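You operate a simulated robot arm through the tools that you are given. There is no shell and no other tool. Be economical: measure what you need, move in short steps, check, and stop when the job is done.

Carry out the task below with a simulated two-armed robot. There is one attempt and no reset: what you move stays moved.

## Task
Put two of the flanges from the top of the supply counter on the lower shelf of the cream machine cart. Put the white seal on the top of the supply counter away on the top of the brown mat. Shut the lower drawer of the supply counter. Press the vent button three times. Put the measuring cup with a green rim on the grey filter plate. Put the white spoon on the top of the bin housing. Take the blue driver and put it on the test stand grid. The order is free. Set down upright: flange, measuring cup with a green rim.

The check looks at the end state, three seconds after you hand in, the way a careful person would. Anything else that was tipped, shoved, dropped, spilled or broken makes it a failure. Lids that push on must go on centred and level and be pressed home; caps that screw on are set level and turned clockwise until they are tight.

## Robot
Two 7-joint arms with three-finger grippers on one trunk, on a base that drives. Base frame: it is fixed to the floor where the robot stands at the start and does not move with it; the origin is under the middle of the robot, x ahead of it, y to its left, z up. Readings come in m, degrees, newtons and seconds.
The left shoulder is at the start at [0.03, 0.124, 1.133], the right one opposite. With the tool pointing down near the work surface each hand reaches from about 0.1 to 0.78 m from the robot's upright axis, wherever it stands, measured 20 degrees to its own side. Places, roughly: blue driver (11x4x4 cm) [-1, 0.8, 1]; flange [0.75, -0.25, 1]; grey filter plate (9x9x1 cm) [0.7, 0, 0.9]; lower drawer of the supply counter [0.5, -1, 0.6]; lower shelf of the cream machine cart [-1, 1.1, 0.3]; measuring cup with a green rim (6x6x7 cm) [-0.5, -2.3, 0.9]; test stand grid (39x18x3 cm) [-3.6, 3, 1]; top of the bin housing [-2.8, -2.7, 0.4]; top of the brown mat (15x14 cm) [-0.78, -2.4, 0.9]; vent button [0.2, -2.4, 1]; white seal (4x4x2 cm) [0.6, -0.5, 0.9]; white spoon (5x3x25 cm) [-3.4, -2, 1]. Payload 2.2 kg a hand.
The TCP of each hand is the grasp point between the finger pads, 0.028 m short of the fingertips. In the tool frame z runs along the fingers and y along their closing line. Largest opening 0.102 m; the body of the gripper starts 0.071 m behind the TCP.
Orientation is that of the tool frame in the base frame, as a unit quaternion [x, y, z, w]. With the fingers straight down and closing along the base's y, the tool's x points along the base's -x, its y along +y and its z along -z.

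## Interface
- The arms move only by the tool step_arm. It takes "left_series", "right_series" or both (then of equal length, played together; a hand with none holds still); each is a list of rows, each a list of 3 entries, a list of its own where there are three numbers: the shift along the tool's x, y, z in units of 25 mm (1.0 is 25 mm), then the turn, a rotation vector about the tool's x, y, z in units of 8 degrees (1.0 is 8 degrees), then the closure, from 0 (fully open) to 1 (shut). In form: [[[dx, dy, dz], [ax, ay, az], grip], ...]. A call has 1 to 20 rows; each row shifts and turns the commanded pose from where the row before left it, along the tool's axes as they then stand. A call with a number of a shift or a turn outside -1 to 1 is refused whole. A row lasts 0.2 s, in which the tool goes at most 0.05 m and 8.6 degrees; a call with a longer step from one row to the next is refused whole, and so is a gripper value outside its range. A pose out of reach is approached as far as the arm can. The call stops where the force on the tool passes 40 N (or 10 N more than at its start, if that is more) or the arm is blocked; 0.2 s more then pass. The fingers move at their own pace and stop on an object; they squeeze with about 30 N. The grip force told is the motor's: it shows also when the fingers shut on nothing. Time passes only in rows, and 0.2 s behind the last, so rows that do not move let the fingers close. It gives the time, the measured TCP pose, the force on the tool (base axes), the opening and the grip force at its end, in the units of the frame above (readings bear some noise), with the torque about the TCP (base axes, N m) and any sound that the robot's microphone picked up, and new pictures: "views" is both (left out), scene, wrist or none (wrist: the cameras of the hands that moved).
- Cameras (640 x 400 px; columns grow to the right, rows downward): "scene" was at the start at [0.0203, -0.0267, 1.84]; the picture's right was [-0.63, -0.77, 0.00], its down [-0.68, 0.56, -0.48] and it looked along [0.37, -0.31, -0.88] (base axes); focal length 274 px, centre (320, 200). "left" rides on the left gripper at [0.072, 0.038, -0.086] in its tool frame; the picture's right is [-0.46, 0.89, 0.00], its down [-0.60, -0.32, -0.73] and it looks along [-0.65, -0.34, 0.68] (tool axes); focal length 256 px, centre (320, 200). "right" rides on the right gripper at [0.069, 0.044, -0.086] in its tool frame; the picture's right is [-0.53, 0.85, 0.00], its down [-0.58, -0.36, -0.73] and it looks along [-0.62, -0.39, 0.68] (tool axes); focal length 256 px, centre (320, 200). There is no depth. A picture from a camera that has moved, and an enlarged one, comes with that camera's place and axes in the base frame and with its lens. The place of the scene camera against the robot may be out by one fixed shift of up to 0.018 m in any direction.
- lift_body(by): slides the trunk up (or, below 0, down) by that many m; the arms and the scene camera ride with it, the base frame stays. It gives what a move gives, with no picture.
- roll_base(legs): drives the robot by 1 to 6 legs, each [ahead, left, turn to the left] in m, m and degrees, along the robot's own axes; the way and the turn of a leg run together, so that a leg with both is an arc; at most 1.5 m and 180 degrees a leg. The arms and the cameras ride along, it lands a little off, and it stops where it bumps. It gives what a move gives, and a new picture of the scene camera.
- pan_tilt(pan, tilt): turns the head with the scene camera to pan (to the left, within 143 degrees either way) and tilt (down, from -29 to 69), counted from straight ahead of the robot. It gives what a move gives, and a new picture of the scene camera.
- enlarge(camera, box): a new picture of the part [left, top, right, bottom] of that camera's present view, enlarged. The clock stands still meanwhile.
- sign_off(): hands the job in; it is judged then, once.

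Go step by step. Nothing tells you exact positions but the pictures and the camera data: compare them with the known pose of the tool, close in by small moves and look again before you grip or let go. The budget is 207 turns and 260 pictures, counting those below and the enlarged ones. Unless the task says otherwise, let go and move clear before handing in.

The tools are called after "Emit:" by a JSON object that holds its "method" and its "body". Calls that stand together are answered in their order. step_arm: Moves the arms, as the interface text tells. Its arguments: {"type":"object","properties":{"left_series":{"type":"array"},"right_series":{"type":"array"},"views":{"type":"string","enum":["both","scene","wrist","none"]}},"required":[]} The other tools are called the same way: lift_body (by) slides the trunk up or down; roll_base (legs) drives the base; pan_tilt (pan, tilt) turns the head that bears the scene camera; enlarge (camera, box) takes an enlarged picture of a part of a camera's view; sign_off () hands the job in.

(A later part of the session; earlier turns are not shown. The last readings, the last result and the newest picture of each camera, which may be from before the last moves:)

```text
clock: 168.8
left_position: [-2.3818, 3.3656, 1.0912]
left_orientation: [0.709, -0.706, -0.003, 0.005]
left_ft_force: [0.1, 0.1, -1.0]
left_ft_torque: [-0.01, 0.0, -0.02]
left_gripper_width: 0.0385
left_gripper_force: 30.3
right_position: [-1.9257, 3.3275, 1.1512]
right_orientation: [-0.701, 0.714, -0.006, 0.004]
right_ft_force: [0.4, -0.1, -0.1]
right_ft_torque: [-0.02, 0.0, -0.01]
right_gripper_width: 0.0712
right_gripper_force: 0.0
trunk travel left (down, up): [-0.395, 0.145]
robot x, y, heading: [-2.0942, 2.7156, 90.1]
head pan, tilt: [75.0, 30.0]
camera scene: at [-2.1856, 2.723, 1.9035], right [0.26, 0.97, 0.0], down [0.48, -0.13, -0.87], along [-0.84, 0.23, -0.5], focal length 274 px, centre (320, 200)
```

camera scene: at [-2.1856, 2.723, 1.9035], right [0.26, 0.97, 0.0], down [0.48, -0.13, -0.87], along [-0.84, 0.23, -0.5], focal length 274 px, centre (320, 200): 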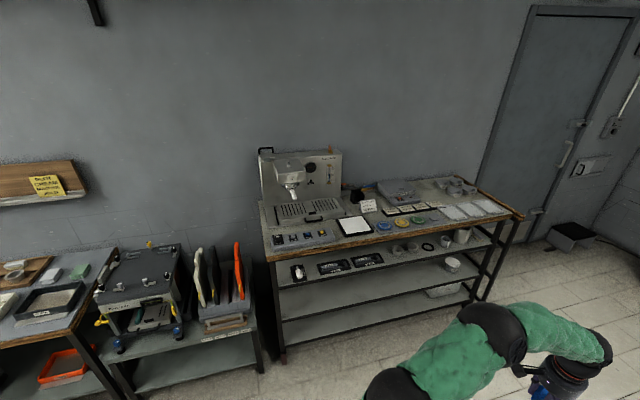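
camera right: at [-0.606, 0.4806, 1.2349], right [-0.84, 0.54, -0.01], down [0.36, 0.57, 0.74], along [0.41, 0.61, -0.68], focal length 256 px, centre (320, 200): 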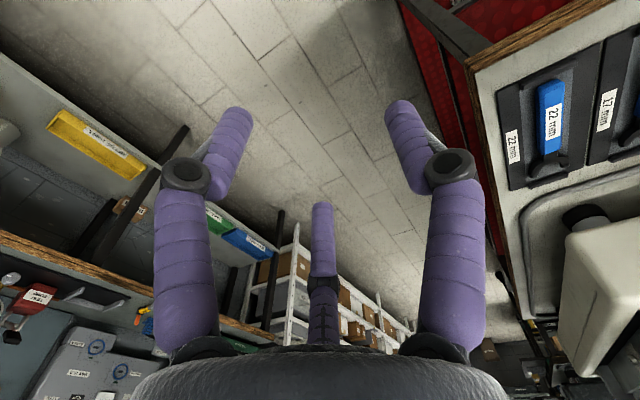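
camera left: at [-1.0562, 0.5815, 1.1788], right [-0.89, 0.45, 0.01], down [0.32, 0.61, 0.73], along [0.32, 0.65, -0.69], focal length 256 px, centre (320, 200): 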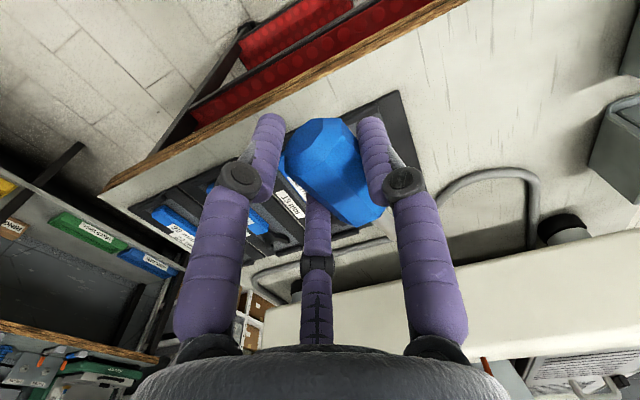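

The test stand grid is at about [−3.58, 3.03, 1.0]. I turn to face it and drive so the left hand ends in front of the grid's right half.

Emit:
{"method": "roll_base", "body": {"legs": [[0, 0, 90], [0, -0.62, 0], [0.55, 0, 0]]}}

Emit:
{"method": "pan_tilt", "body": {"pan": 15, "tilt": 45}}

Emit:
{"method": "enlarge", "body": {"camera": "scene", "box": [180, 60, 480, 260]}}

```text
clock: 179.0
left_position: [-3.3146, 3.0234, 1.0926]
left_orientation: [1.0, 0.013, 0.001, 0.006]
left_ft_force: [0.5, -0.4, -0.9]
left_ft_torque: [0.0, -0.03, -0.02]
left_gripper_width: 0.0385
left_gripper_force: 30.2
right_position: [-3.2844, 3.4804, 1.1505]
right_orientation: [1.0, 0.001, 0.001, -0.007]
right_ft_force: [0.2, 0.3, 0.1]
right_ft_torque: [0.05, 0.0, 0.02]
right_gripper_width: 0.0713
right_gripper_force: 0.2
trunk travel left (down, up): [-0.395, 0.145]
robot x, y, heading: [-2.6705, 3.3193, -178.8]
head pan, tilt: [75.0, 30.0]
camera scene: at [-2.6614, 3.2471, 1.9034], right [-0.97, 0.24, 0.0], down [0.12, 0.49, -0.87], along [-0.21, -0.84, -0.5], focal length 274 px, centre (320, 200)
```

scene: 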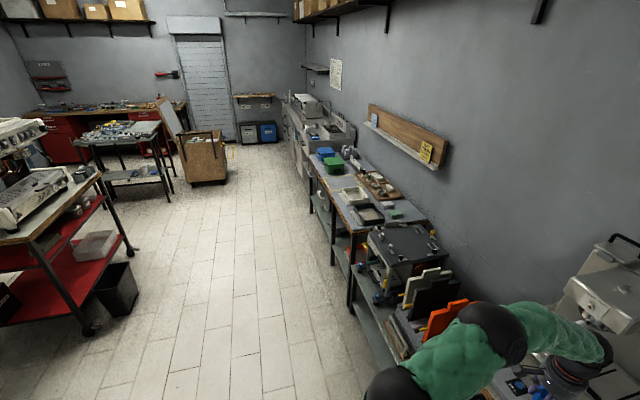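

```text
clock: 180.3
left_position: [-3.3138, 3.0222, 1.0918]
left_orientation: [1.0, 0.012, 0.001, 0.006]
left_ft_force: [0.7, 0.6, -2.0]
left_ft_torque: [0.03, -0.01, 0.01]
left_gripper_width: 0.0386
left_gripper_force: 29.5
right_position: [-3.285, 3.4798, 1.1506]
right_orientation: [1.0, 0.001, 0.0, -0.006]
right_ft_force: [-0.3, -0.4, 0.7]
right_ft_torque: [0.01, 0.02, 0.04]
right_gripper_width: 0.0715
right_gripper_force: 0.1
trunk travel left (down, up): [-0.395, 0.145]
robot x, y, heading: [-2.6669, 3.3236, -179.1]
head pan, tilt: [15.0, 45.0]
camera scene: at [-2.717, 3.3123, 1.8808], right [-0.28, 0.96, 0.0], down [0.68, 0.2, -0.71], along [-0.68, -0.2, -0.71], focal length 274 px, centre (320, 200)
```

scene: 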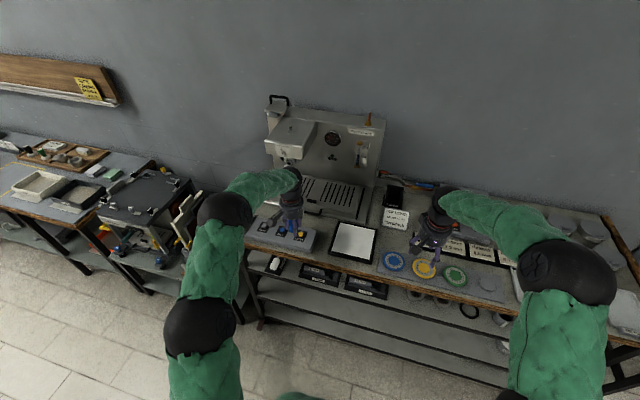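

```text
2.00 times, centred on (330, 160) of scene
camera zoom: at [-2.717, 3.3123, 1.8808], right [-0.28, 0.96, 0.0], down [0.68, 0.2, -0.71], along [-0.68, -0.2, -0.71], focal length 547 px, centre (300, 280)
```

zoom: 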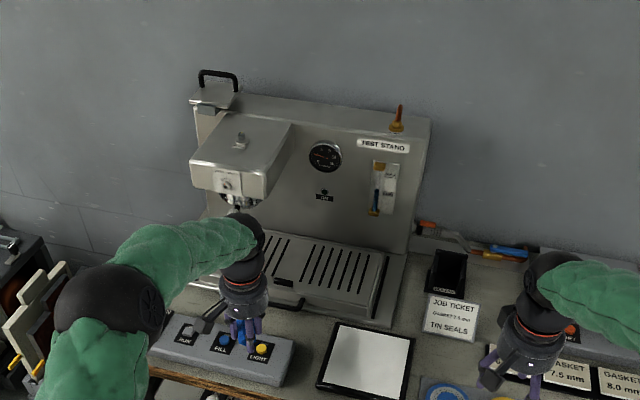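

I need about 0.1 m to the right and 0.27 m forward: base first, then the arm.

Emit:
{"method": "roll_base", "body": {"legs": [[0, -0.1, 0], [0.13, 0, 0]]}}

Emit:
{"method": "step_arm", "body": {"left_series": [[[-1, 0, 0], [0, 0, 0], 1], [[-1, 0, 0], [0, 0, 0], 1], [[-1, 0, 0], [0, 0, 0], 1]], "views": "both"}}

Emit:
{"method": "enlarge", "body": {"camera": "scene", "box": [240, 120, 400, 240]}}

```text
clock: 182.3
left_position: [-3.4445, 3.1188, 1.092]
left_orientation: [1.0, 0.012, 0.0, 0.006]
left_ft_force: [-0.3, -0.9, -1.2]
left_ft_torque: [0.0, -0.05, -0.02]
left_gripper_width: 0.0387
left_gripper_force: 29.9
right_position: [-3.4147, 3.5754, 1.1506]
right_orientation: [1.0, 0.001, 0.001, -0.007]
right_ft_force: [-0.4, 0.2, 0.0]
right_ft_torque: [-0.02, -0.02, -0.01]
right_gripper_width: 0.0713
right_gripper_force: 0.0
trunk travel left (down, up): [-0.395, 0.145]
robot x, y, heading: [-2.7994, 3.4151, -179.0]
head pan, tilt: [15.0, 45.0]
camera scene: at [-2.8487, 3.4082, 1.8808], right [-0.28, 0.96, 0.0], down [0.68, 0.2, -0.71], along [-0.68, -0.2, -0.71], focal length 274 px, centre (320, 200)
```

scene: 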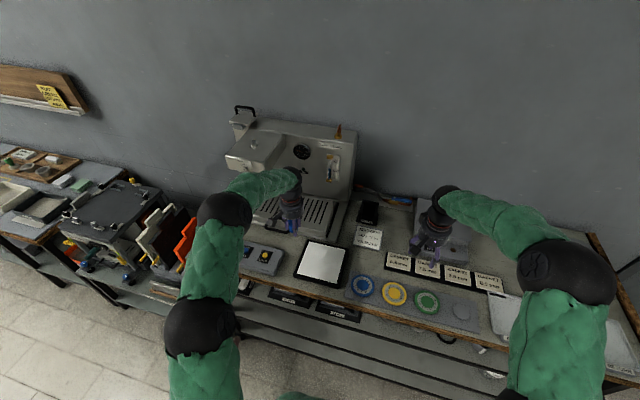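

```text
clock: 183.1
left_position: [-3.521, 3.1161, 1.0901]
left_orientation: [1.0, 0.013, 0.001, 0.006]
left_ft_force: [0.5, 0.1, -0.9]
left_ft_torque: [0.03, 0.0, -0.01]
left_gripper_width: 0.0382
left_gripper_force: 29.6
right_position: [-3.4156, 3.5765, 1.1488]
right_orientation: [1.0, 0.001, 0.0, -0.007]
right_ft_force: [0.2, 0.3, 0.3]
right_ft_torque: [-0.02, -0.01, -0.01]
right_gripper_width: 0.0715
right_gripper_force: 0.1
trunk travel left (down, up): [-0.395, 0.145]
robot x, y, heading: [-2.7995, 3.4137, -179.0]
head pan, tilt: [15.0, 45.0]
camera scene: at [-2.8491, 3.4091, 1.8808], right [-0.28, 0.96, 0.0], down [0.68, 0.2, -0.71], along [-0.68, -0.2, -0.71], focal length 274 px, centre (320, 200)
camera left: at [-3.4485, 3.0809, 1.1778], right [-0.44, -0.9, 0.01], down [-0.61, 0.31, 0.73], along [-0.65, 0.32, -0.69], focal length 256 px, centre (320, 200)
```

scene: 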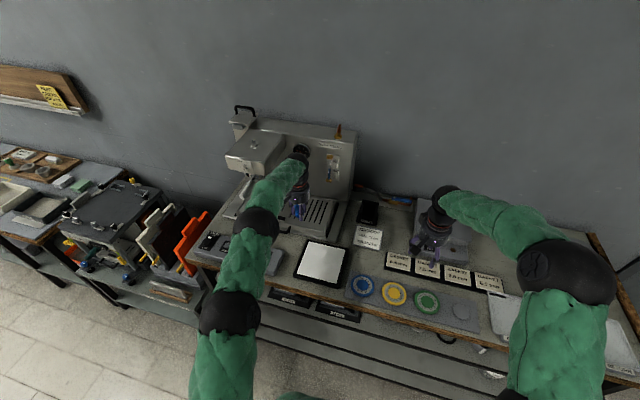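
left: 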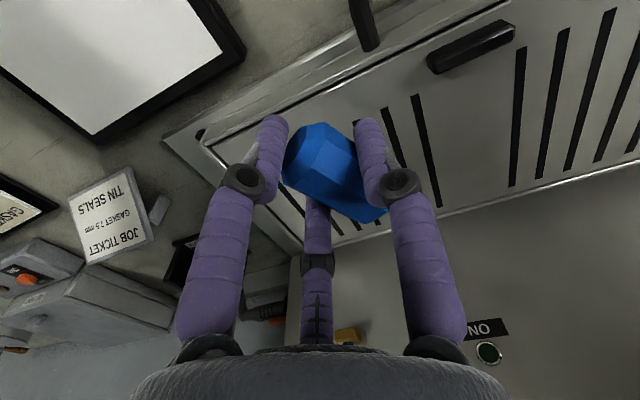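

```text
3.33 times, centred on (320, 180) of scene
camera zoom: at [-2.8491, 3.4091, 1.8808], right [-0.28, 0.96, 0.0], down [0.68, 0.2, -0.71], along [-0.68, -0.2, -0.71], focal length 912 px, centre (320, 267)
```

zoom: 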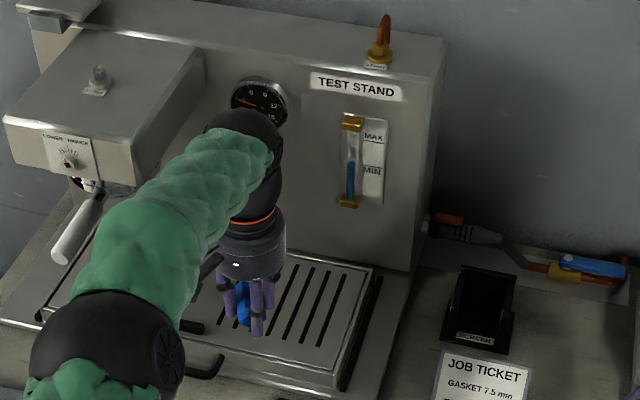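

The driver is over the grid's front edge. I move 7 cm in and lower.

Emit:
{"method": "step_arm", "body": {"left_series": [[[-0.93, 0, 0], [0, 0, 0], 1], [[-0.93, 0, 0], [0, 0, 0], 1], [[-0.93, 0, 0], [0, 0, 0], 1], [[0, 0, 0.7], [0, 0, 0], 1], [[0, 0, 0.7], [0, 0, 0], 1]], "views": "wrist"}}

Emit:
{"method": "enlarge", "body": {"camera": "scene", "box": [250, 140, 370, 230]}}

```text
clock: 184.3
left_position: [-3.5415, 3.1164, 1.0542]
left_orientation: [1.0, 0.013, 0.0, 0.006]
left_ft_force: [-0.6, 0.0, 0.2]
left_ft_torque: [0.03, -0.01, 0.01]
left_gripper_width: 0.0384
left_gripper_force: 30.2
left hand out of reach, approached as far as the arm can: row 2, 3
right_position: [-3.4151, 3.5761, 1.1505]
right_orientation: [1.0, 0.001, 0.0, -0.007]
right_ft_force: [0.4, -0.4, -0.5]
right_ft_torque: [-0.02, 0.0, 0.01]
right_gripper_width: 0.0716
right_gripper_force: 0.1
trunk travel left (down, up): [-0.395, 0.145]
robot x, y, heading: [-2.8017, 3.4177, -178.9]
head pan, tilt: [15.0, 45.0]
camera left: at [-3.4692, 3.0799, 1.1412], right [-0.44, -0.9, 0.01], down [-0.61, 0.31, 0.73], along [-0.66, 0.32, -0.69], focal length 256 px, centre (320, 200)
```

left: 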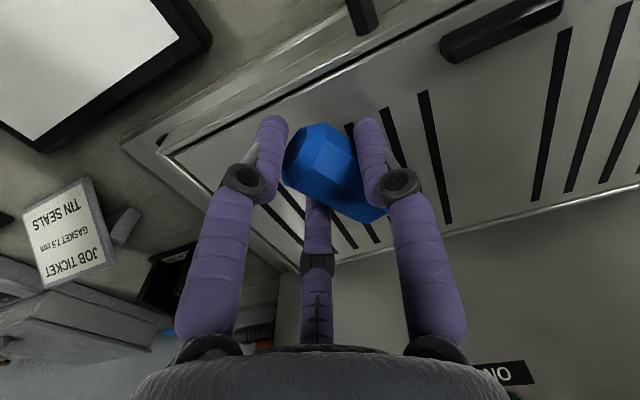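

```text
4.44 times, centred on (310, 185) of scene
camera zoom: at [-2.8477, 3.4083, 1.8808], right [-0.28, 0.96, 0.0], down [0.68, 0.2, -0.71], along [-0.68, -0.2, -0.71], focal length 1216 px, centre (364, 267)
```

zoom: 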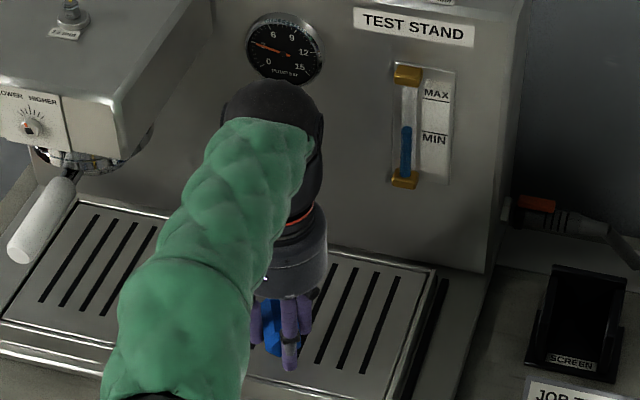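

Reach limit again; I raise 1 cm and move the base 5.5 cm forward, then lower.

Emit:
{"method": "step_arm", "body": {"left_series": [[[0, 0, -0.5], [0, 0, 0], 1]], "views": "none"}}

Emit:
{"method": "roll_base", "body": {"legs": [[0.055, 0, 0]]}}

Emit:
{"method": "step_arm", "body": {"left_series": [[[0, 0, 0.6], [0, 0, 0], 1], [[0, 0, 0.5], [0, 0, 0], 1], [[0, 0, 0], [0, 0, 0], 1]], "views": "wrist"}}

```text
clock: 184.7
left_position: [-3.5416, 3.117, 1.0663]
left_orientation: [1.0, 0.012, 0.0, 0.006]
left_ft_force: [-0.1, -0.2, -0.2]
left_ft_torque: [-0.01, -0.03, 0.01]
left_gripper_width: 0.0385
left_gripper_force: 30.2
right_position: [-3.4166, 3.5758, 1.1503]
right_orientation: [1.0, 0.002, 0.0, -0.008]
right_ft_force: [-0.5, 0.5, 0.3]
right_ft_torque: [-0.03, 0.0, 0.02]
right_gripper_width: 0.0714
right_gripper_force: 0.1
trunk travel left (down, up): [-0.395, 0.145]
robot x, y, heading: [-2.7956, 3.4148, -178.8]
head pan, tilt: [15.0, 45.0]
```

```text
clock: 185.7
left_position: [-3.5976, 3.115, 1.0654]
left_orientation: [1.0, 0.013, 0.001, 0.006]
left_ft_force: [-0.7, 0.4, -0.8]
left_ft_torque: [0.01, -0.05, -0.01]
left_gripper_width: 0.0384
left_gripper_force: 30.0
right_position: [-3.4701, 3.5757, 1.1499]
right_orientation: [1.0, 0.001, 0.001, -0.007]
right_ft_force: [0.0, 0.3, -1.2]
right_ft_torque: [0.02, -0.04, 0.04]
right_gripper_width: 0.0712
right_gripper_force: 0.0
trunk travel left (down, up): [-0.395, 0.145]
robot x, y, heading: [-2.85, 3.4152, -178.9]
head pan, tilt: [15.0, 45.0]
camera scene: at [-2.9039, 3.4076, 1.8808], right [-0.28, 0.96, 0.0], down [0.68, 0.2, -0.71], along [-0.68, -0.2, -0.71], focal length 274 px, centre (320, 200)
```

scene: 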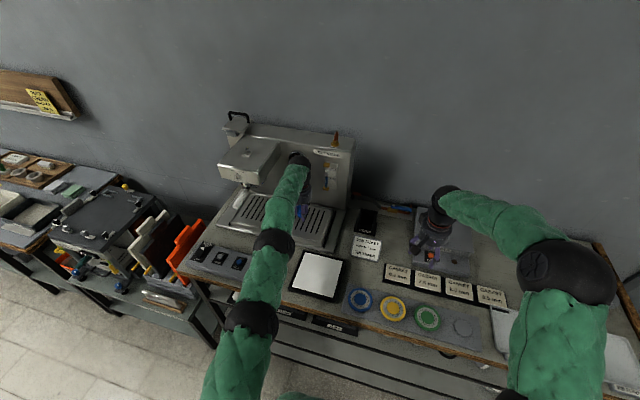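

```text
clock: 186.4
left_position: [-3.5942, 3.1165, 1.0403]
left_orientation: [1.0, 0.012, -0.001, 0.007]
left_ft_force: [0.3, -0.2, -0.7]
left_ft_torque: [0.05, -0.02, -0.04]
left_gripper_width: 0.0382
left_gripper_force: 30.5
right_position: [-3.4673, 3.5748, 1.1498]
right_orientation: [1.0, 0.001, 0.0, -0.007]
right_ft_force: [0.3, 0.0, 1.3]
right_ft_torque: [0.01, 0.01, 0.0]
right_gripper_width: 0.0713
right_gripper_force: 0.1
trunk travel left (down, up): [-0.395, 0.145]
robot x, y, heading: [-2.8495, 3.4163, -178.8]
head pan, tilt: [15.0, 45.0]
camera left: at [-3.5215, 3.0813, 1.1267], right [-0.44, -0.9, 0.01], down [-0.61, 0.31, 0.73], along [-0.66, 0.32, -0.69], focal length 256 px, centre (320, 200)
```

left: 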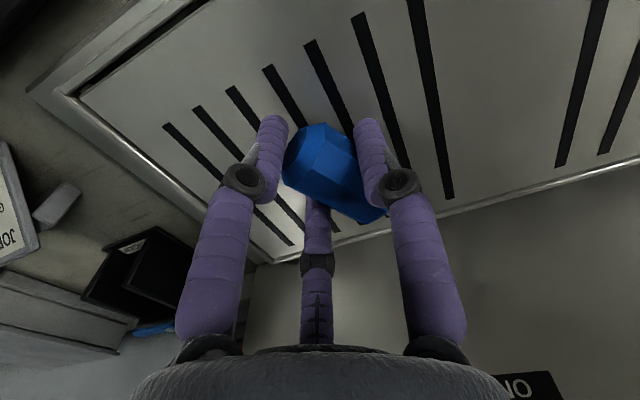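

No contact yet. I lower in small steps.

Emit:
{"method": "step_arm", "body": {"left_series": [[[0, 0, 0.35], [0, 0, 0], 1], [[0, 0, 0.3], [0, 0, 0], 1]], "views": "wrist"}}

```text
clock: 187.1
left_position: [-3.5945, 3.1169, 1.0295]
left_orientation: [1.0, 0.013, -0.005, 0.008]
left_ft_force: [0.3, 0.7, 23.2]
left_ft_torque: [0.1, -0.16, -0.03]
left_gripper_width: 0.0382
left_gripper_force: 30.1
right_position: [-3.4679, 3.5756, 1.1502]
right_orientation: [1.0, 0.001, 0.0, -0.007]
right_ft_force: [-1.1, -0.3, 0.8]
right_ft_torque: [0.02, -0.01, 0.01]
right_gripper_width: 0.0714
right_gripper_force: 0.0
trunk travel left (down, up): [-0.395, 0.145]
robot x, y, heading: [-2.85, 3.4166, -179.0]
head pan, tilt: [15.0, 45.0]
camera left: at [-3.5211, 3.0809, 1.1159], right [-0.44, -0.9, 0.02], down [-0.6, 0.31, 0.73], along [-0.66, 0.31, -0.68], focal length 256 px, centre (320, 200)
```

left: 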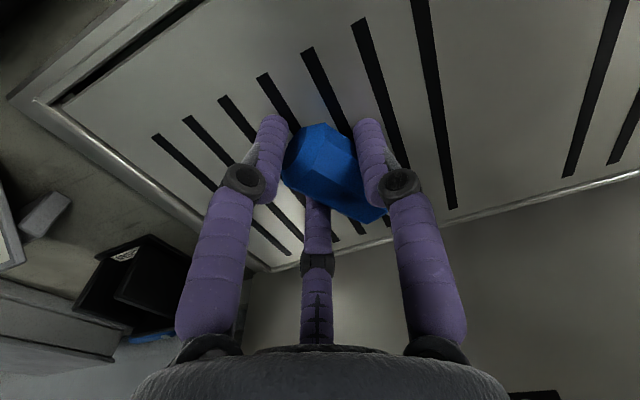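

Contact with the grid. I unload a few millimetres and release.

Emit:
{"method": "step_arm", "body": {"left_series": [[[0, 0, -0.28], [0, 0, 0], 1], [[0, 0, 0], [0, 0, 0], 0.6], [[0, 0, 0], [0, 0, 0], 0.3], [[0, 0, 0], [0, 0, 0], 0.0], [[0, 0, 0], [0, 0, 0], 0.0], [[0, 0, -0.6], [0, 0, 0], 0], [[0, 0, -0.8], [0, 0, 0], 0], [[0, 0, -1], [0, 0, 0], 0], [[0, 0, -1], [0, 0, 0], 0], [[0, 0, -1], [0, 0, 0], 0]], "views": "wrist"}}

```text
clock: 189.2
left_position: [-3.5897, 3.1201, 1.1407]
left_orientation: [1.0, 0.012, 0.0, 0.006]
left_ft_force: [-0.1, 0.2, 0.5]
left_ft_torque: [-0.02, 0.05, -0.04]
left_gripper_width: 0.1021
left_gripper_force: 0.0
left hand out of reach, approached as far as the arm can: row 10
right_position: [-3.4685, 3.5745, 1.1512]
right_orientation: [1.0, 0.001, -0.001, -0.007]
right_ft_force: [0.5, -0.4, 0.3]
right_ft_torque: [0.0, 0.01, -0.01]
right_gripper_width: 0.0716
right_gripper_force: 0.0
trunk travel left (down, up): [-0.395, 0.145]
robot x, y, heading: [-2.8494, 3.4122, -179.0]
head pan, tilt: [15.0, 45.0]
camera left: at [-3.5174, 3.0841, 1.2271], right [-0.44, -0.9, 0.01], down [-0.61, 0.31, 0.73], along [-0.65, 0.32, -0.69], focal length 256 px, centre (320, 200)
```

left: 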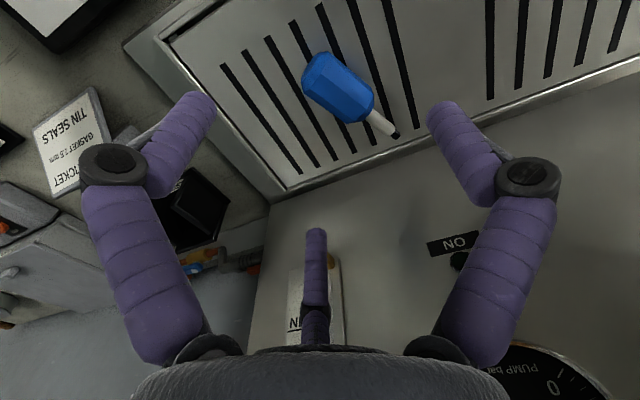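

The driver lies fully on the grid. I retract the arm, back out and drive south to look for the white spoon and bin housing.

Emit:
{"method": "step_arm", "body": {"left_series": [[[1, 0, 0], [0, 0, 0], 0.3], [[1, 0, 0], [0, 0, 0], 0.3], [[1, 0, 0], [0, 0, 0], 0.3], [[1, 0, 0], [0, 0, 0], 0.3], [[1, 0, 0], [0, 0, 0], 0.3], [[1, 0, 0], [0, 0, 0], 0.3], [[1, 0, 0], [0, 0, 0], 0.3], [[1, 0, 0], [0, 0, 0], 0.3], [[1, 0, 0], [0, 0, 0], 0.3], [[1, 0, 0], [0, 0, 0], 0.3]], "right_series": [[[1, 0, 0], [0, 0, 0], 0.3], [[1, 0, 0], [0, 0, 0], 0.3], [[1, 0, 0], [0, 0, 0], 0.3], [[1, 0, 0], [0, 0, 0], 0.3], [[1, 0, 0], [0, 0, 0], 0.3], [[1, 0, 0], [0, 0, 0], 0.3], [[1, 0, 0], [0, 0, 0], 0.3], [[1, 0, 0], [0, 0, 0], 0.3], [[1, 0, 0], [0, 0, 0], 0.3], [[1, 0, 0], [0, 0, 0], 0.3]], "views": "scene"}}

Emit:
{"method": "roll_base", "body": {"legs": [[-0.6, 0, 0], [0, 0, 89], [1.5, 0, 0], [1.4, 0, 0]]}}

Emit:
{"method": "pan_tilt", "body": {"pan": -25, "tilt": 25}}

```text
clock: 191.4
left_position: [-3.3377, 3.1233, 1.1392]
left_orientation: [1.0, 0.012, -0.001, 0.007]
left_ft_force: [0.7, -0.1, 0.5]
left_ft_torque: [-0.03, 0.01, -0.03]
left_gripper_width: 0.0712
left_gripper_force: 0.2
right_position: [-3.2186, 3.5777, 1.151]
right_orientation: [1.0, 0.002, 0.0, -0.007]
right_ft_force: [0.7, 0.0, -0.4]
right_ft_torque: [0.0, 0.03, 0.01]
right_gripper_width: 0.0716
right_gripper_force: 0.0
trunk travel left (down, up): [-0.395, 0.145]
robot x, y, heading: [-2.8524, 3.4148, -178.6]
head pan, tilt: [15.0, 45.0]
camera scene: at [-2.8986, 3.4079, 1.8809], right [-0.28, 0.96, 0.0], down [0.68, 0.2, -0.71], along [-0.68, -0.2, -0.71], focal length 274 px, centre (320, 200)
```

scene: 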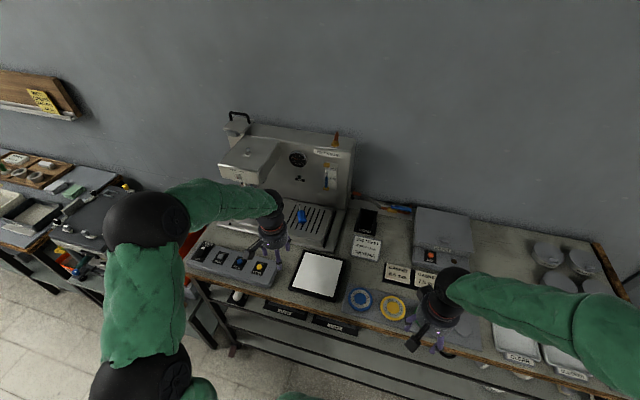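

```text
clock: 211.9
left_position: [-2.0509, 0.0807, 1.1378]
left_orientation: [0.711, 0.703, 0.004, 0.004]
left_ft_force: [0.4, -0.4, 0.2]
left_ft_torque: [0.03, 0.0, 0.03]
left_gripper_width: 0.0713
left_gripper_force: 0.0
right_position: [-2.5014, 0.2145, 1.1527]
right_orientation: [0.718, 0.696, -0.004, -0.006]
right_ft_force: [-0.4, 0.3, -0.7]
right_ft_torque: [0.04, -0.01, 0.03]
right_gripper_width: 0.0714
right_gripper_force: 0.0
trunk travel left (down, up): [-0.395, 0.145]
robot x, y, heading: [-2.3246, 0.5795, -90.9]
head pan, tilt: [15.0, 45.0]
camera scene: at [-2.3046, 0.5424, 1.8808], right [-0.97, -0.24, 0.0], down [-0.17, 0.69, -0.71], along [0.17, -0.69, -0.71], focal length 274 px, centre (320, 200)
```

scene: 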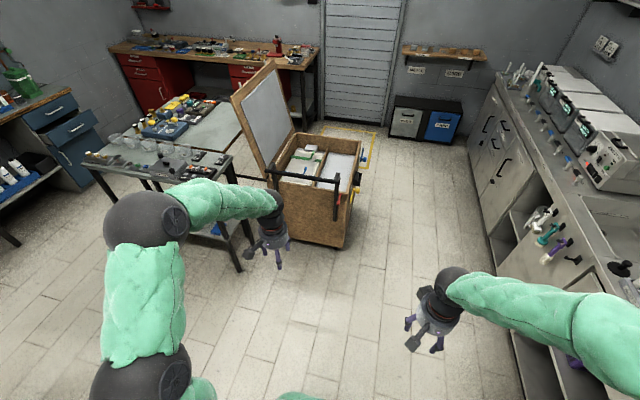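

```text
clock: 213.0
left_position: [-2.0503, 0.0806, 1.138]
left_orientation: [0.711, 0.703, 0.004, 0.005]
left_ft_force: [-0.5, 0.1, 1.0]
left_ft_torque: [0.02, 0.0, 0.01]
left_gripper_width: 0.0713
left_gripper_force: 0.0
right_position: [-2.5008, 0.2146, 1.1524]
right_orientation: [0.719, 0.695, -0.004, -0.005]
right_ft_force: [-0.9, -0.1, 0.0]
right_ft_torque: [0.0, 0.02, -0.01]
right_gripper_width: 0.0716
right_gripper_force: 0.0
trunk travel left (down, up): [-0.395, 0.145]
robot x, y, heading: [-2.3232, 0.5762, -91.1]
head pan, tilt: [-25.0, 25.0]
camera scene: at [-2.3646, 0.5385, 1.9114], right [-0.9, 0.44, 0.0], down [0.18, 0.38, -0.91], along [-0.4, -0.82, -0.42], focal length 274 px, centre (320, 200)
```

scene: 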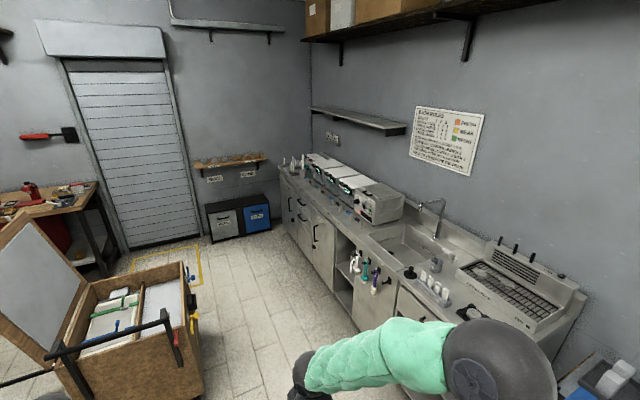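

The bin housing is the black cabinet with grey and blue bins in the corner. The spoon should be near the far end of the steel counter; let me zoom in.

Emit:
{"method": "enlarge", "body": {"camera": "scene", "box": [190, 140, 390, 250]}}

Emit:
{"method": "enlarge", "body": {"camera": "scene", "box": [270, 145, 340, 200]}}

```text
3.20 times, centred on (290, 195) of scene
camera zoom: at [-2.3646, 0.5385, 1.9114], right [-0.9, 0.44, 0.0], down [0.18, 0.38, -0.91], along [-0.4, -0.82, -0.42], focal length 876 px, centre (416, 216)
```

zoom: 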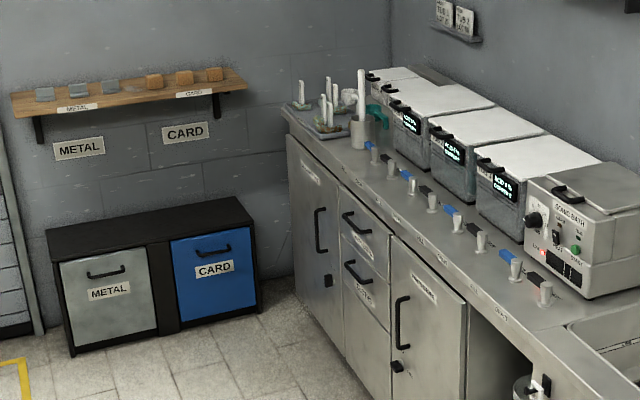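

```text
7.27 times, centred on (305, 172) of scene
camera zoom: at [-2.3646, 0.5385, 1.9114], right [-0.9, 0.44, 0.0], down [0.18, 0.38, -0.91], along [-0.4, -0.82, -0.42], focal length 1990 px, centre (429, 400)
```

zoom: 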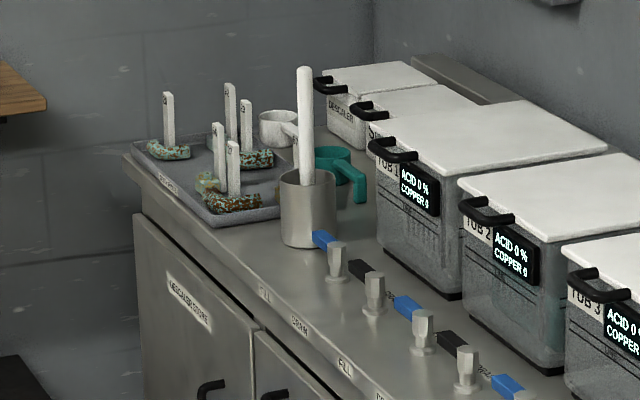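

The white spoon stands in a metal cup at about [−3.41, −2.02], top at z≈1.16. I drive down the aisle between the wooden bin and the steel counter.

Emit:
{"method": "roll_base", "body": {"legs": [[0, -0.25, 1], [1.5, 0, 0], [0.75, 0, 0]]}}

Emit:
{"method": "pan_tilt", "body": {"pan": 0, "tilt": 50}}

```text
clock: 225.6
left_position: [-2.3187, -2.2079, 1.1386]
left_orientation: [0.712, 0.702, 0.004, 0.004]
left_ft_force: [0.5, -0.2, -0.4]
left_ft_torque: [0.03, 0.02, 0.01]
left_gripper_width: 0.0713
left_gripper_force: 0.1
right_position: [-2.7686, -2.0707, 1.1523]
right_orientation: [0.719, 0.695, -0.004, -0.005]
right_ft_force: [-1.1, -0.1, -1.4]
right_ft_torque: [-0.02, 0.05, -0.02]
right_gripper_width: 0.0713
right_gripper_force: 0.0
trunk travel left (down, up): [-0.395, 0.145]
robot x, y, heading: [-2.591, -1.7105, -91.0]
head pan, tilt: [-25.0, 25.0]
camera scene: at [-2.6313, -1.7486, 1.9114], right [-0.9, 0.44, 0.0], down [0.19, 0.38, -0.91], along [-0.4, -0.81, -0.42], focal length 274 px, centre (320, 200)
```

scene: 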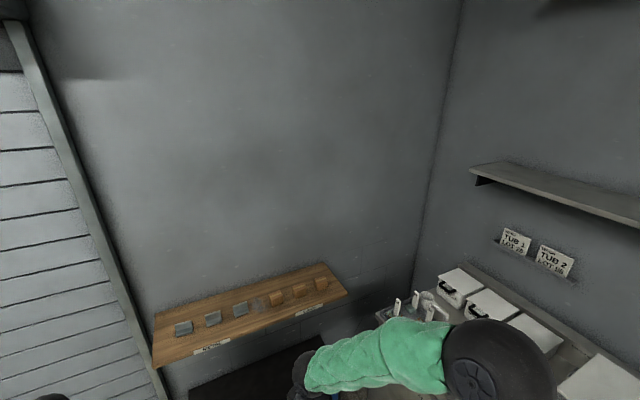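

```text
clock: 226.5
left_position: [-2.318, -2.2073, 1.1384]
left_orientation: [0.712, 0.702, 0.005, 0.004]
left_ft_force: [-0.1, -0.2, 0.3]
left_ft_torque: [-0.01, 0.01, -0.02]
left_gripper_width: 0.0715
left_gripper_force: 0.0
right_position: [-2.7671, -2.0713, 1.1517]
right_orientation: [0.719, 0.695, -0.005, -0.005]
right_ft_force: [0.0, -0.3, -0.7]
right_ft_torque: [0.02, 0.01, -0.02]
right_gripper_width: 0.0712
right_gripper_force: 0.1
trunk travel left (down, up): [-0.395, 0.145]
robot x, y, heading: [-2.5913, -1.7095, -91.2]
head pan, tilt: [0.0, 50.0]
camera scene: at [-2.5923, -1.7422, 1.874], right [-1.0, 0.02, 0.0], down [0.01, 0.77, -0.64], along [-0.01, -0.64, -0.77], focal length 274 px, centre (320, 200)
```

scene: 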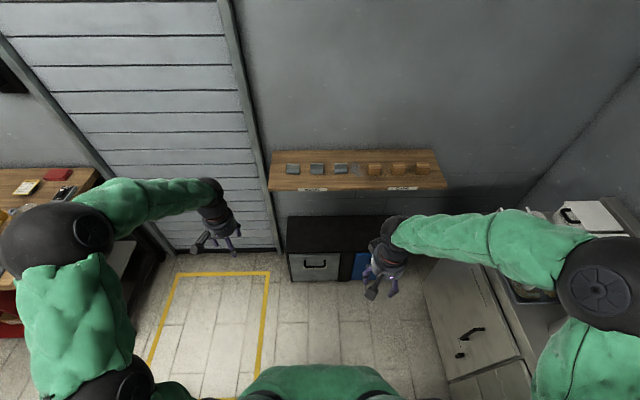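

I turn right to face the steel counter so that the left hand comes near the spoon.

Emit:
{"method": "roll_base", "body": {"legs": [[0.05, 0.0, -89]]}}

Emit:
{"method": "pan_tilt", "body": {"pan": 25, "tilt": 45}}

Emit:
{"method": "enlarge", "body": {"camera": "scene", "box": [230, 100, 410, 230]}}

```text
clock: 230.7
left_position: [-3.1174, -2.0191, 1.1393]
left_orientation: [1.0, 0.0, 0.0, 0.006]
left_ft_force: [-0.5, -0.4, -0.3]
left_ft_torque: [0.01, 0.0, 0.0]
left_gripper_width: 0.0715
left_gripper_force: 0.0
right_position: [-2.9872, -1.5691, 1.1522]
right_orientation: [1.0, -0.01, 0.0, -0.008]
right_ft_force: [0.4, -0.9, -0.7]
right_ft_torque: [-0.01, -0.03, 0.01]
right_gripper_width: 0.0713
right_gripper_force: 0.0
trunk travel left (down, up): [-0.395, 0.145]
robot x, y, heading: [-2.6216, -1.7416, 179.6]
head pan, tilt: [0.0, 50.0]
camera scene: at [-2.6706, -1.7259, 1.8739], right [0.0, 1.0, 0.0], down [0.77, 0.0, -0.64], along [-0.64, 0.0, -0.77], focal length 274 px, centre (320, 200)
```

scene: 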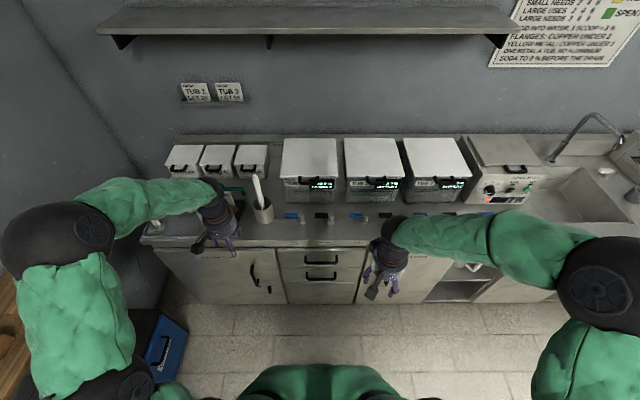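

```text
clock: 231.6
left_position: [-3.1171, -2.021, 1.1392]
left_orientation: [1.0, 0.001, 0.001, 0.005]
left_ft_force: [-0.8, 0.3, -0.2]
left_ft_torque: [0.01, 0.0, -0.02]
left_gripper_width: 0.0711
left_gripper_force: 0.0
right_position: [-2.9881, -1.5691, 1.1515]
right_orientation: [1.0, -0.01, 0.0, -0.007]
right_ft_force: [-0.1, -0.5, 1.0]
right_ft_torque: [0.0, 0.01, 0.0]
right_gripper_width: 0.0714
right_gripper_force: 0.2
trunk travel left (down, up): [-0.395, 0.145]
robot x, y, heading: [-2.6219, -1.7425, 179.9]
head pan, tilt: [25.0, 45.0]
camera scene: at [-2.6675, -1.7603, 1.8808], right [-0.42, 0.91, 0.0], down [0.64, 0.3, -0.71], along [-0.64, -0.3, -0.71], focal length 274 px, centre (320, 200)
```

scene: 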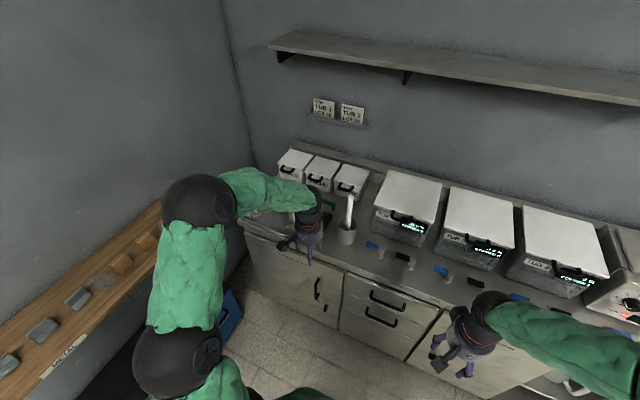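

```text
3.08 times, centred on (320, 165) of scene
camera zoom: at [-2.6675, -1.7603, 1.8808], right [-0.42, 0.91, 0.0], down [0.64, 0.3, -0.71], along [-0.64, -0.3, -0.71], focal length 842 px, centre (320, 308)
```

zoom: 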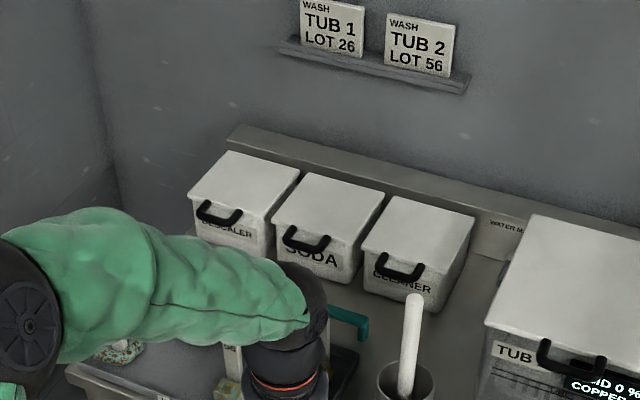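

The spoon's handle top is near [−3.385, −1.97, 1.16]. I pitch the left hand forward to grip the handle from the front.

Emit:
{"method": "step_arm", "body": {"left_series": [[[0, 0, 0], [0, -1, 0], 0.2], [[0, 0, 0], [0, -1, 0], 0.2], [[0, 0, 0], [0, -1, 0], 0.2], [[0, 0, 0], [0, -1, 0], 0.2], [[0, 0, 0], [0, -1, 0], 0.2], [[0, 0, 0], [0, -1, 0], 0.2], [[0, 0, 0], [0, -1, 0], 0.2], [[0, 0, 0], [0, -1, 0], 0.2], [[0, 0, 0], [0, -1, 0], 0.2]], "views": "both"}}

```text
clock: 233.6
left_position: [-3.1241, -1.9993, 1.1549]
left_orientation: [0.887, 0.009, -0.461, 0.041]
left_ft_force: [-0.7, -0.6, -0.5]
left_ft_torque: [0.01, -0.04, 0.0]
left_gripper_width: 0.0816
left_gripper_force: 0.1
left hand out of reach, approached as far as the arm can: row 6, 7, 8, 9
right_position: [-2.9866, -1.5681, 1.1514]
right_orientation: [1.0, -0.01, 0.0, -0.007]
right_ft_force: [0.7, 0.4, 0.1]
right_ft_torque: [0.0, 0.04, -0.01]
right_gripper_width: 0.0712
right_gripper_force: 0.0
trunk travel left (down, up): [-0.395, 0.145]
robot x, y, heading: [-2.6233, -1.7395, 179.6]
head pan, tilt: [25.0, 45.0]
camera scene: at [-2.6674, -1.7597, 1.8808], right [-0.42, 0.91, 0.0], down [0.64, 0.3, -0.71], along [-0.64, -0.3, -0.71], focal length 274 px, centre (320, 200)
camera left: at [-3.0104, -2.0324, 1.1468], right [-0.22, -0.87, 0.44], down [0.23, 0.39, 0.89], along [-0.95, 0.3, 0.12], focal length 256 px, centre (320, 200)
```

scene: 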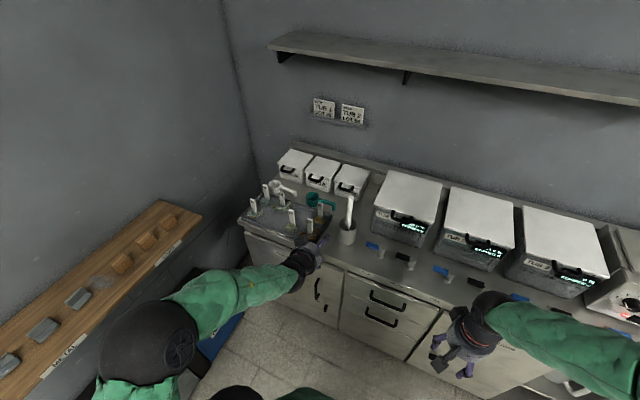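
left: 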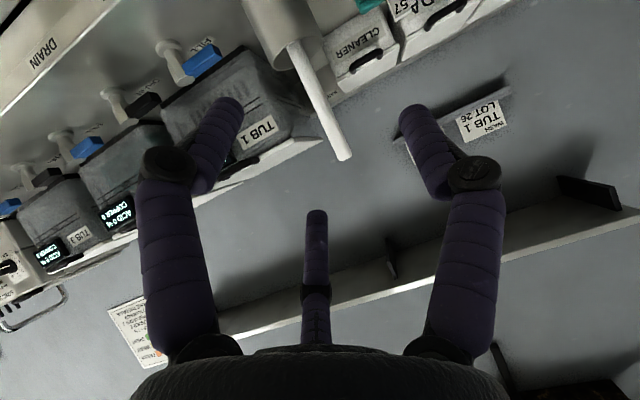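

The handle is straight ahead. I move the base 0.12 m closer, align, and advance most of the way.

Emit:
{"method": "roll_base", "body": {"legs": [[0.12, 0, 0]]}}

Emit:
{"method": "step_arm", "body": {"left_series": [[[-0.6, -0.6, 0], [0, 0, 0], 0.2], [[-0.56, -0.6, 0], [0, 0, 0], 0.2], [[0, 0, 1], [0, 0, 0], 0.2], [[0, 0, 1], [0, 0, 0], 0.2], [[0, 0, 1], [0, 0, 0], 0.2]], "views": "wrist"}}

```text
clock: 234.8
left_position: [-3.2443, -2.0026, 1.1541]
left_orientation: [0.887, 0.01, -0.46, 0.041]
left_ft_force: [0.1, -0.2, 0.8]
left_ft_torque: [-0.03, -0.03, 0.0]
left_gripper_width: 0.0814
left_gripper_force: 0.1
right_position: [-3.1107, -1.57, 1.1519]
right_orientation: [1.0, -0.009, 0.001, -0.007]
right_ft_force: [0.4, 0.3, -0.2]
right_ft_torque: [-0.01, -0.01, -0.02]
right_gripper_width: 0.0716
right_gripper_force: 0.0
trunk travel left (down, up): [-0.395, 0.145]
robot x, y, heading: [-2.7441, -1.7422, -180.2]
head pan, tilt: [25.0, 45.0]
camera scene: at [-2.7904, -1.7604, 1.8808], right [-0.42, 0.91, 0.0], down [0.64, 0.3, -0.71], along [-0.64, -0.3, -0.71], focal length 274 px, centre (320, 200)
```

scene: 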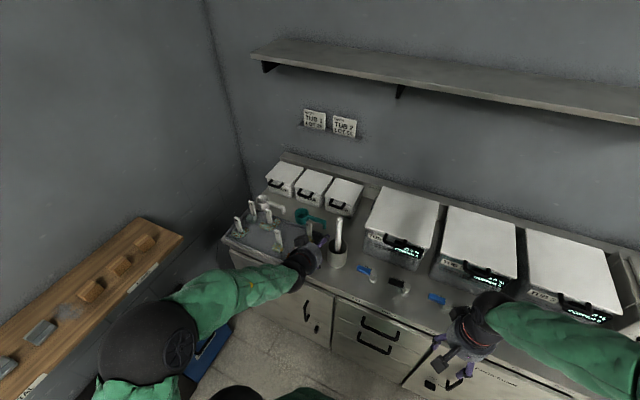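

```text
clock: 236.1
left_position: [-3.3251, -1.9759, 1.133]
left_orientation: [0.887, 0.011, -0.461, 0.041]
left_ft_force: [-0.5, -0.2, -0.1]
left_ft_torque: [-0.02, 0.02, 0.0]
left_gripper_width: 0.0817
left_gripper_force: 0.1
right_position: [-3.1111, -1.5714, 1.1522]
right_orientation: [1.0, -0.008, 0.001, -0.007]
right_ft_force: [0.3, 0.6, 0.0]
right_ft_torque: [0.0, -0.01, -0.02]
right_gripper_width: 0.0714
right_gripper_force: 0.1
trunk travel left (down, up): [-0.395, 0.145]
robot x, y, heading: [-2.7525, -1.7407, -180.1]
head pan, tilt: [25.0, 45.0]
camera left: at [-3.2124, -2.0098, 1.1258], right [-0.22, -0.87, 0.44], down [0.23, 0.39, 0.89], along [-0.95, 0.29, 0.12], focal length 256 px, centre (320, 200)
```

left: 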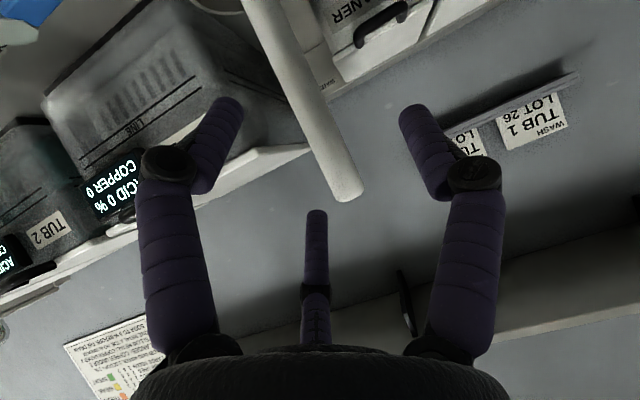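

The handle runs between thumb and fingers. I advance 7 cm and close.

Emit:
{"method": "step_arm", "body": {"left_series": [[[0, 0, 1], [0, 0, 0], 0.2], [[0, 0, 1], [0, 0, 0], 0.2], [[0, 0, 0.9], [0, 0, 0], 0.2], [[0, 0, 0], [0, 0, 0], 0.5], [[0, 0, 0], [0, 0, 0], 0.8], [[0, 0, 0], [0, 0, 0], 1], [[0, 0, 0], [0, 0, 0], 1], [[0, 0, 0], [0, 0, 0], 1]], "views": "both"}}

Emit:
{"method": "enlarge", "body": {"camera": "scene", "box": [270, 170, 390, 290]}}

```text
clock: 237.8
left_position: [-3.3821, -1.9827, 1.0925]
left_orientation: [0.886, 0.01, -0.462, 0.041]
left_ft_force: [-0.5, 0.1, 1.2]
left_ft_torque: [0.03, -0.01, 0.04]
left_gripper_width: 0.002
left_gripper_force: 30.2
right_position: [-3.111, -1.5707, 1.1518]
right_orientation: [1.0, -0.008, 0.001, -0.007]
right_ft_force: [-0.7, -0.2, 0.1]
right_ft_torque: [-0.01, 0.01, 0.02]
right_gripper_width: 0.0713
right_gripper_force: 0.0
trunk travel left (down, up): [-0.395, 0.145]
robot x, y, heading: [-2.744, -1.7387, -180.0]
head pan, tilt: [25.0, 45.0]
camera scene: at [-2.7899, -1.7604, 1.8808], right [-0.42, 0.91, 0.0], down [0.64, 0.3, -0.71], along [-0.64, -0.3, -0.71], focal length 274 px, centre (320, 200)
camera left: at [-3.2694, -2.0157, 1.0845], right [-0.22, -0.87, 0.44], down [0.23, 0.39, 0.89], along [-0.95, 0.29, 0.12], focal length 256 px, centre (320, 200)
```

scene: 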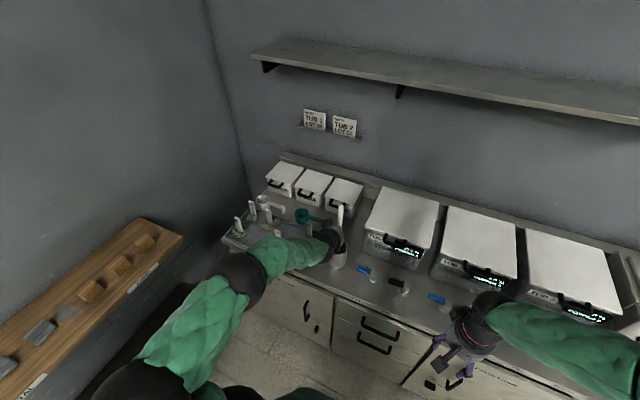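
left: 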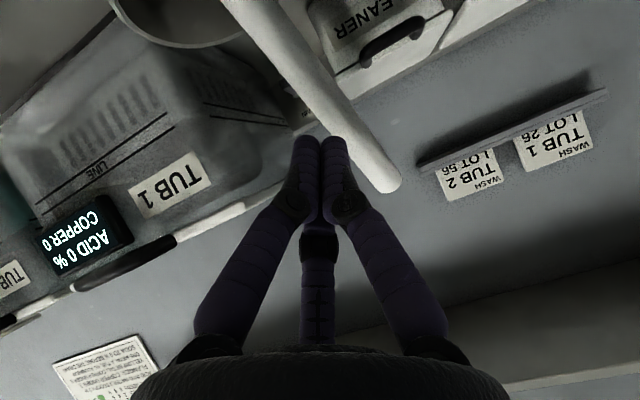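

```text
3.33 times, centred on (330, 230) of scene
camera zoom: at [-2.7899, -1.7604, 1.8808], right [-0.42, 0.91, 0.0], down [0.64, 0.3, -0.71], along [-0.64, -0.3, -0.71], focal length 912 px, centre (287, 100)
```

zoom: 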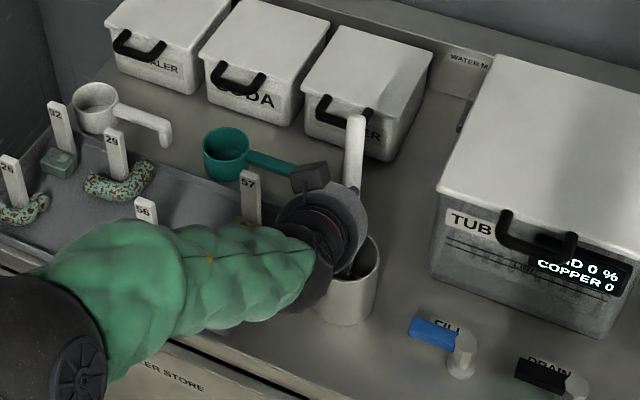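

I missed: the fingers closed on nothing and the handle leaned back in its cup. I open, back off and look again.

Emit:
{"method": "step_arm", "body": {"left_series": [[[0, 0, 0], [0, 0, 0], 0.8], [[0, 0, -1], [0, 0, 0], 0.6], [[0, 0, -1], [0, 0, 0], 0.3], [[0, 0, -1], [0, 0, 0], 0.0]], "views": "both"}}

Emit:
{"method": "enlarge", "body": {"camera": "scene", "box": [270, 170, 390, 290]}}

```text
clock: 238.8
left_position: [-3.3201, -1.9769, 1.1348]
left_orientation: [0.886, 0.01, -0.461, 0.041]
left_ft_force: [0.4, 0.8, 0.4]
left_ft_torque: [0.03, -0.03, 0.0]
left_gripper_width: 0.1021
left_gripper_force: 0.0
right_position: [-3.11, -1.571, 1.1518]
right_orientation: [1.0, -0.01, 0.0, -0.008]
right_ft_force: [0.0, -0.2, -0.2]
right_ft_torque: [-0.02, 0.02, 0.01]
right_gripper_width: 0.0715
right_gripper_force: 0.1
trunk travel left (down, up): [-0.395, 0.145]
robot x, y, heading: [-2.7431, -1.7446, -180.1]
head pan, tilt: [25.0, 45.0]
camera scene: at [-2.7879, -1.7602, 1.8809], right [-0.42, 0.91, 0.0], down [0.64, 0.3, -0.71], along [-0.64, -0.3, -0.71], focal length 274 px, centre (320, 200)
camera left: at [-3.2071, -2.0092, 1.1275], right [-0.22, -0.87, 0.44], down [0.23, 0.39, 0.89], along [-0.95, 0.29, 0.12], focal length 256 px, centre (320, 200)
```

scene: 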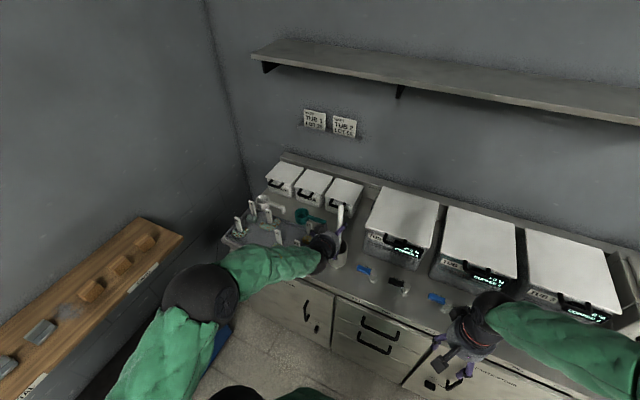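
left: 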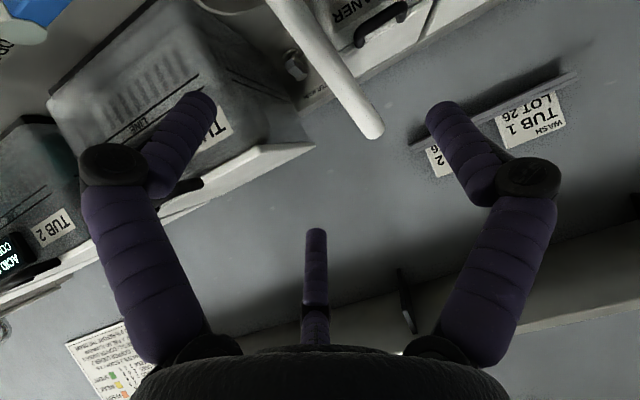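

```text
3.33 times, centred on (330, 230) of scene
camera zoom: at [-2.7879, -1.7602, 1.8809], right [-0.42, 0.91, 0.0], down [0.64, 0.3, -0.71], along [-0.64, -0.3, -0.71], focal length 912 px, centre (287, 100)
```

zoom: 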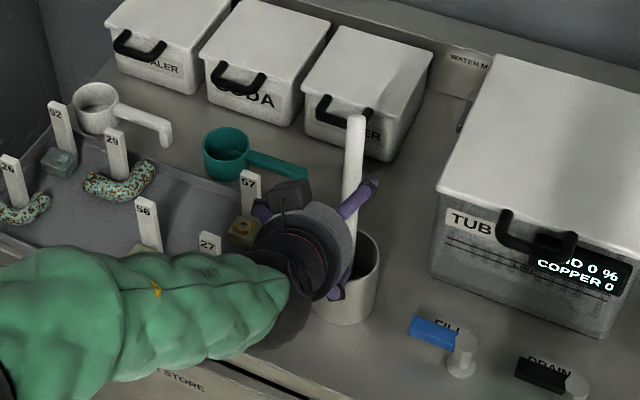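

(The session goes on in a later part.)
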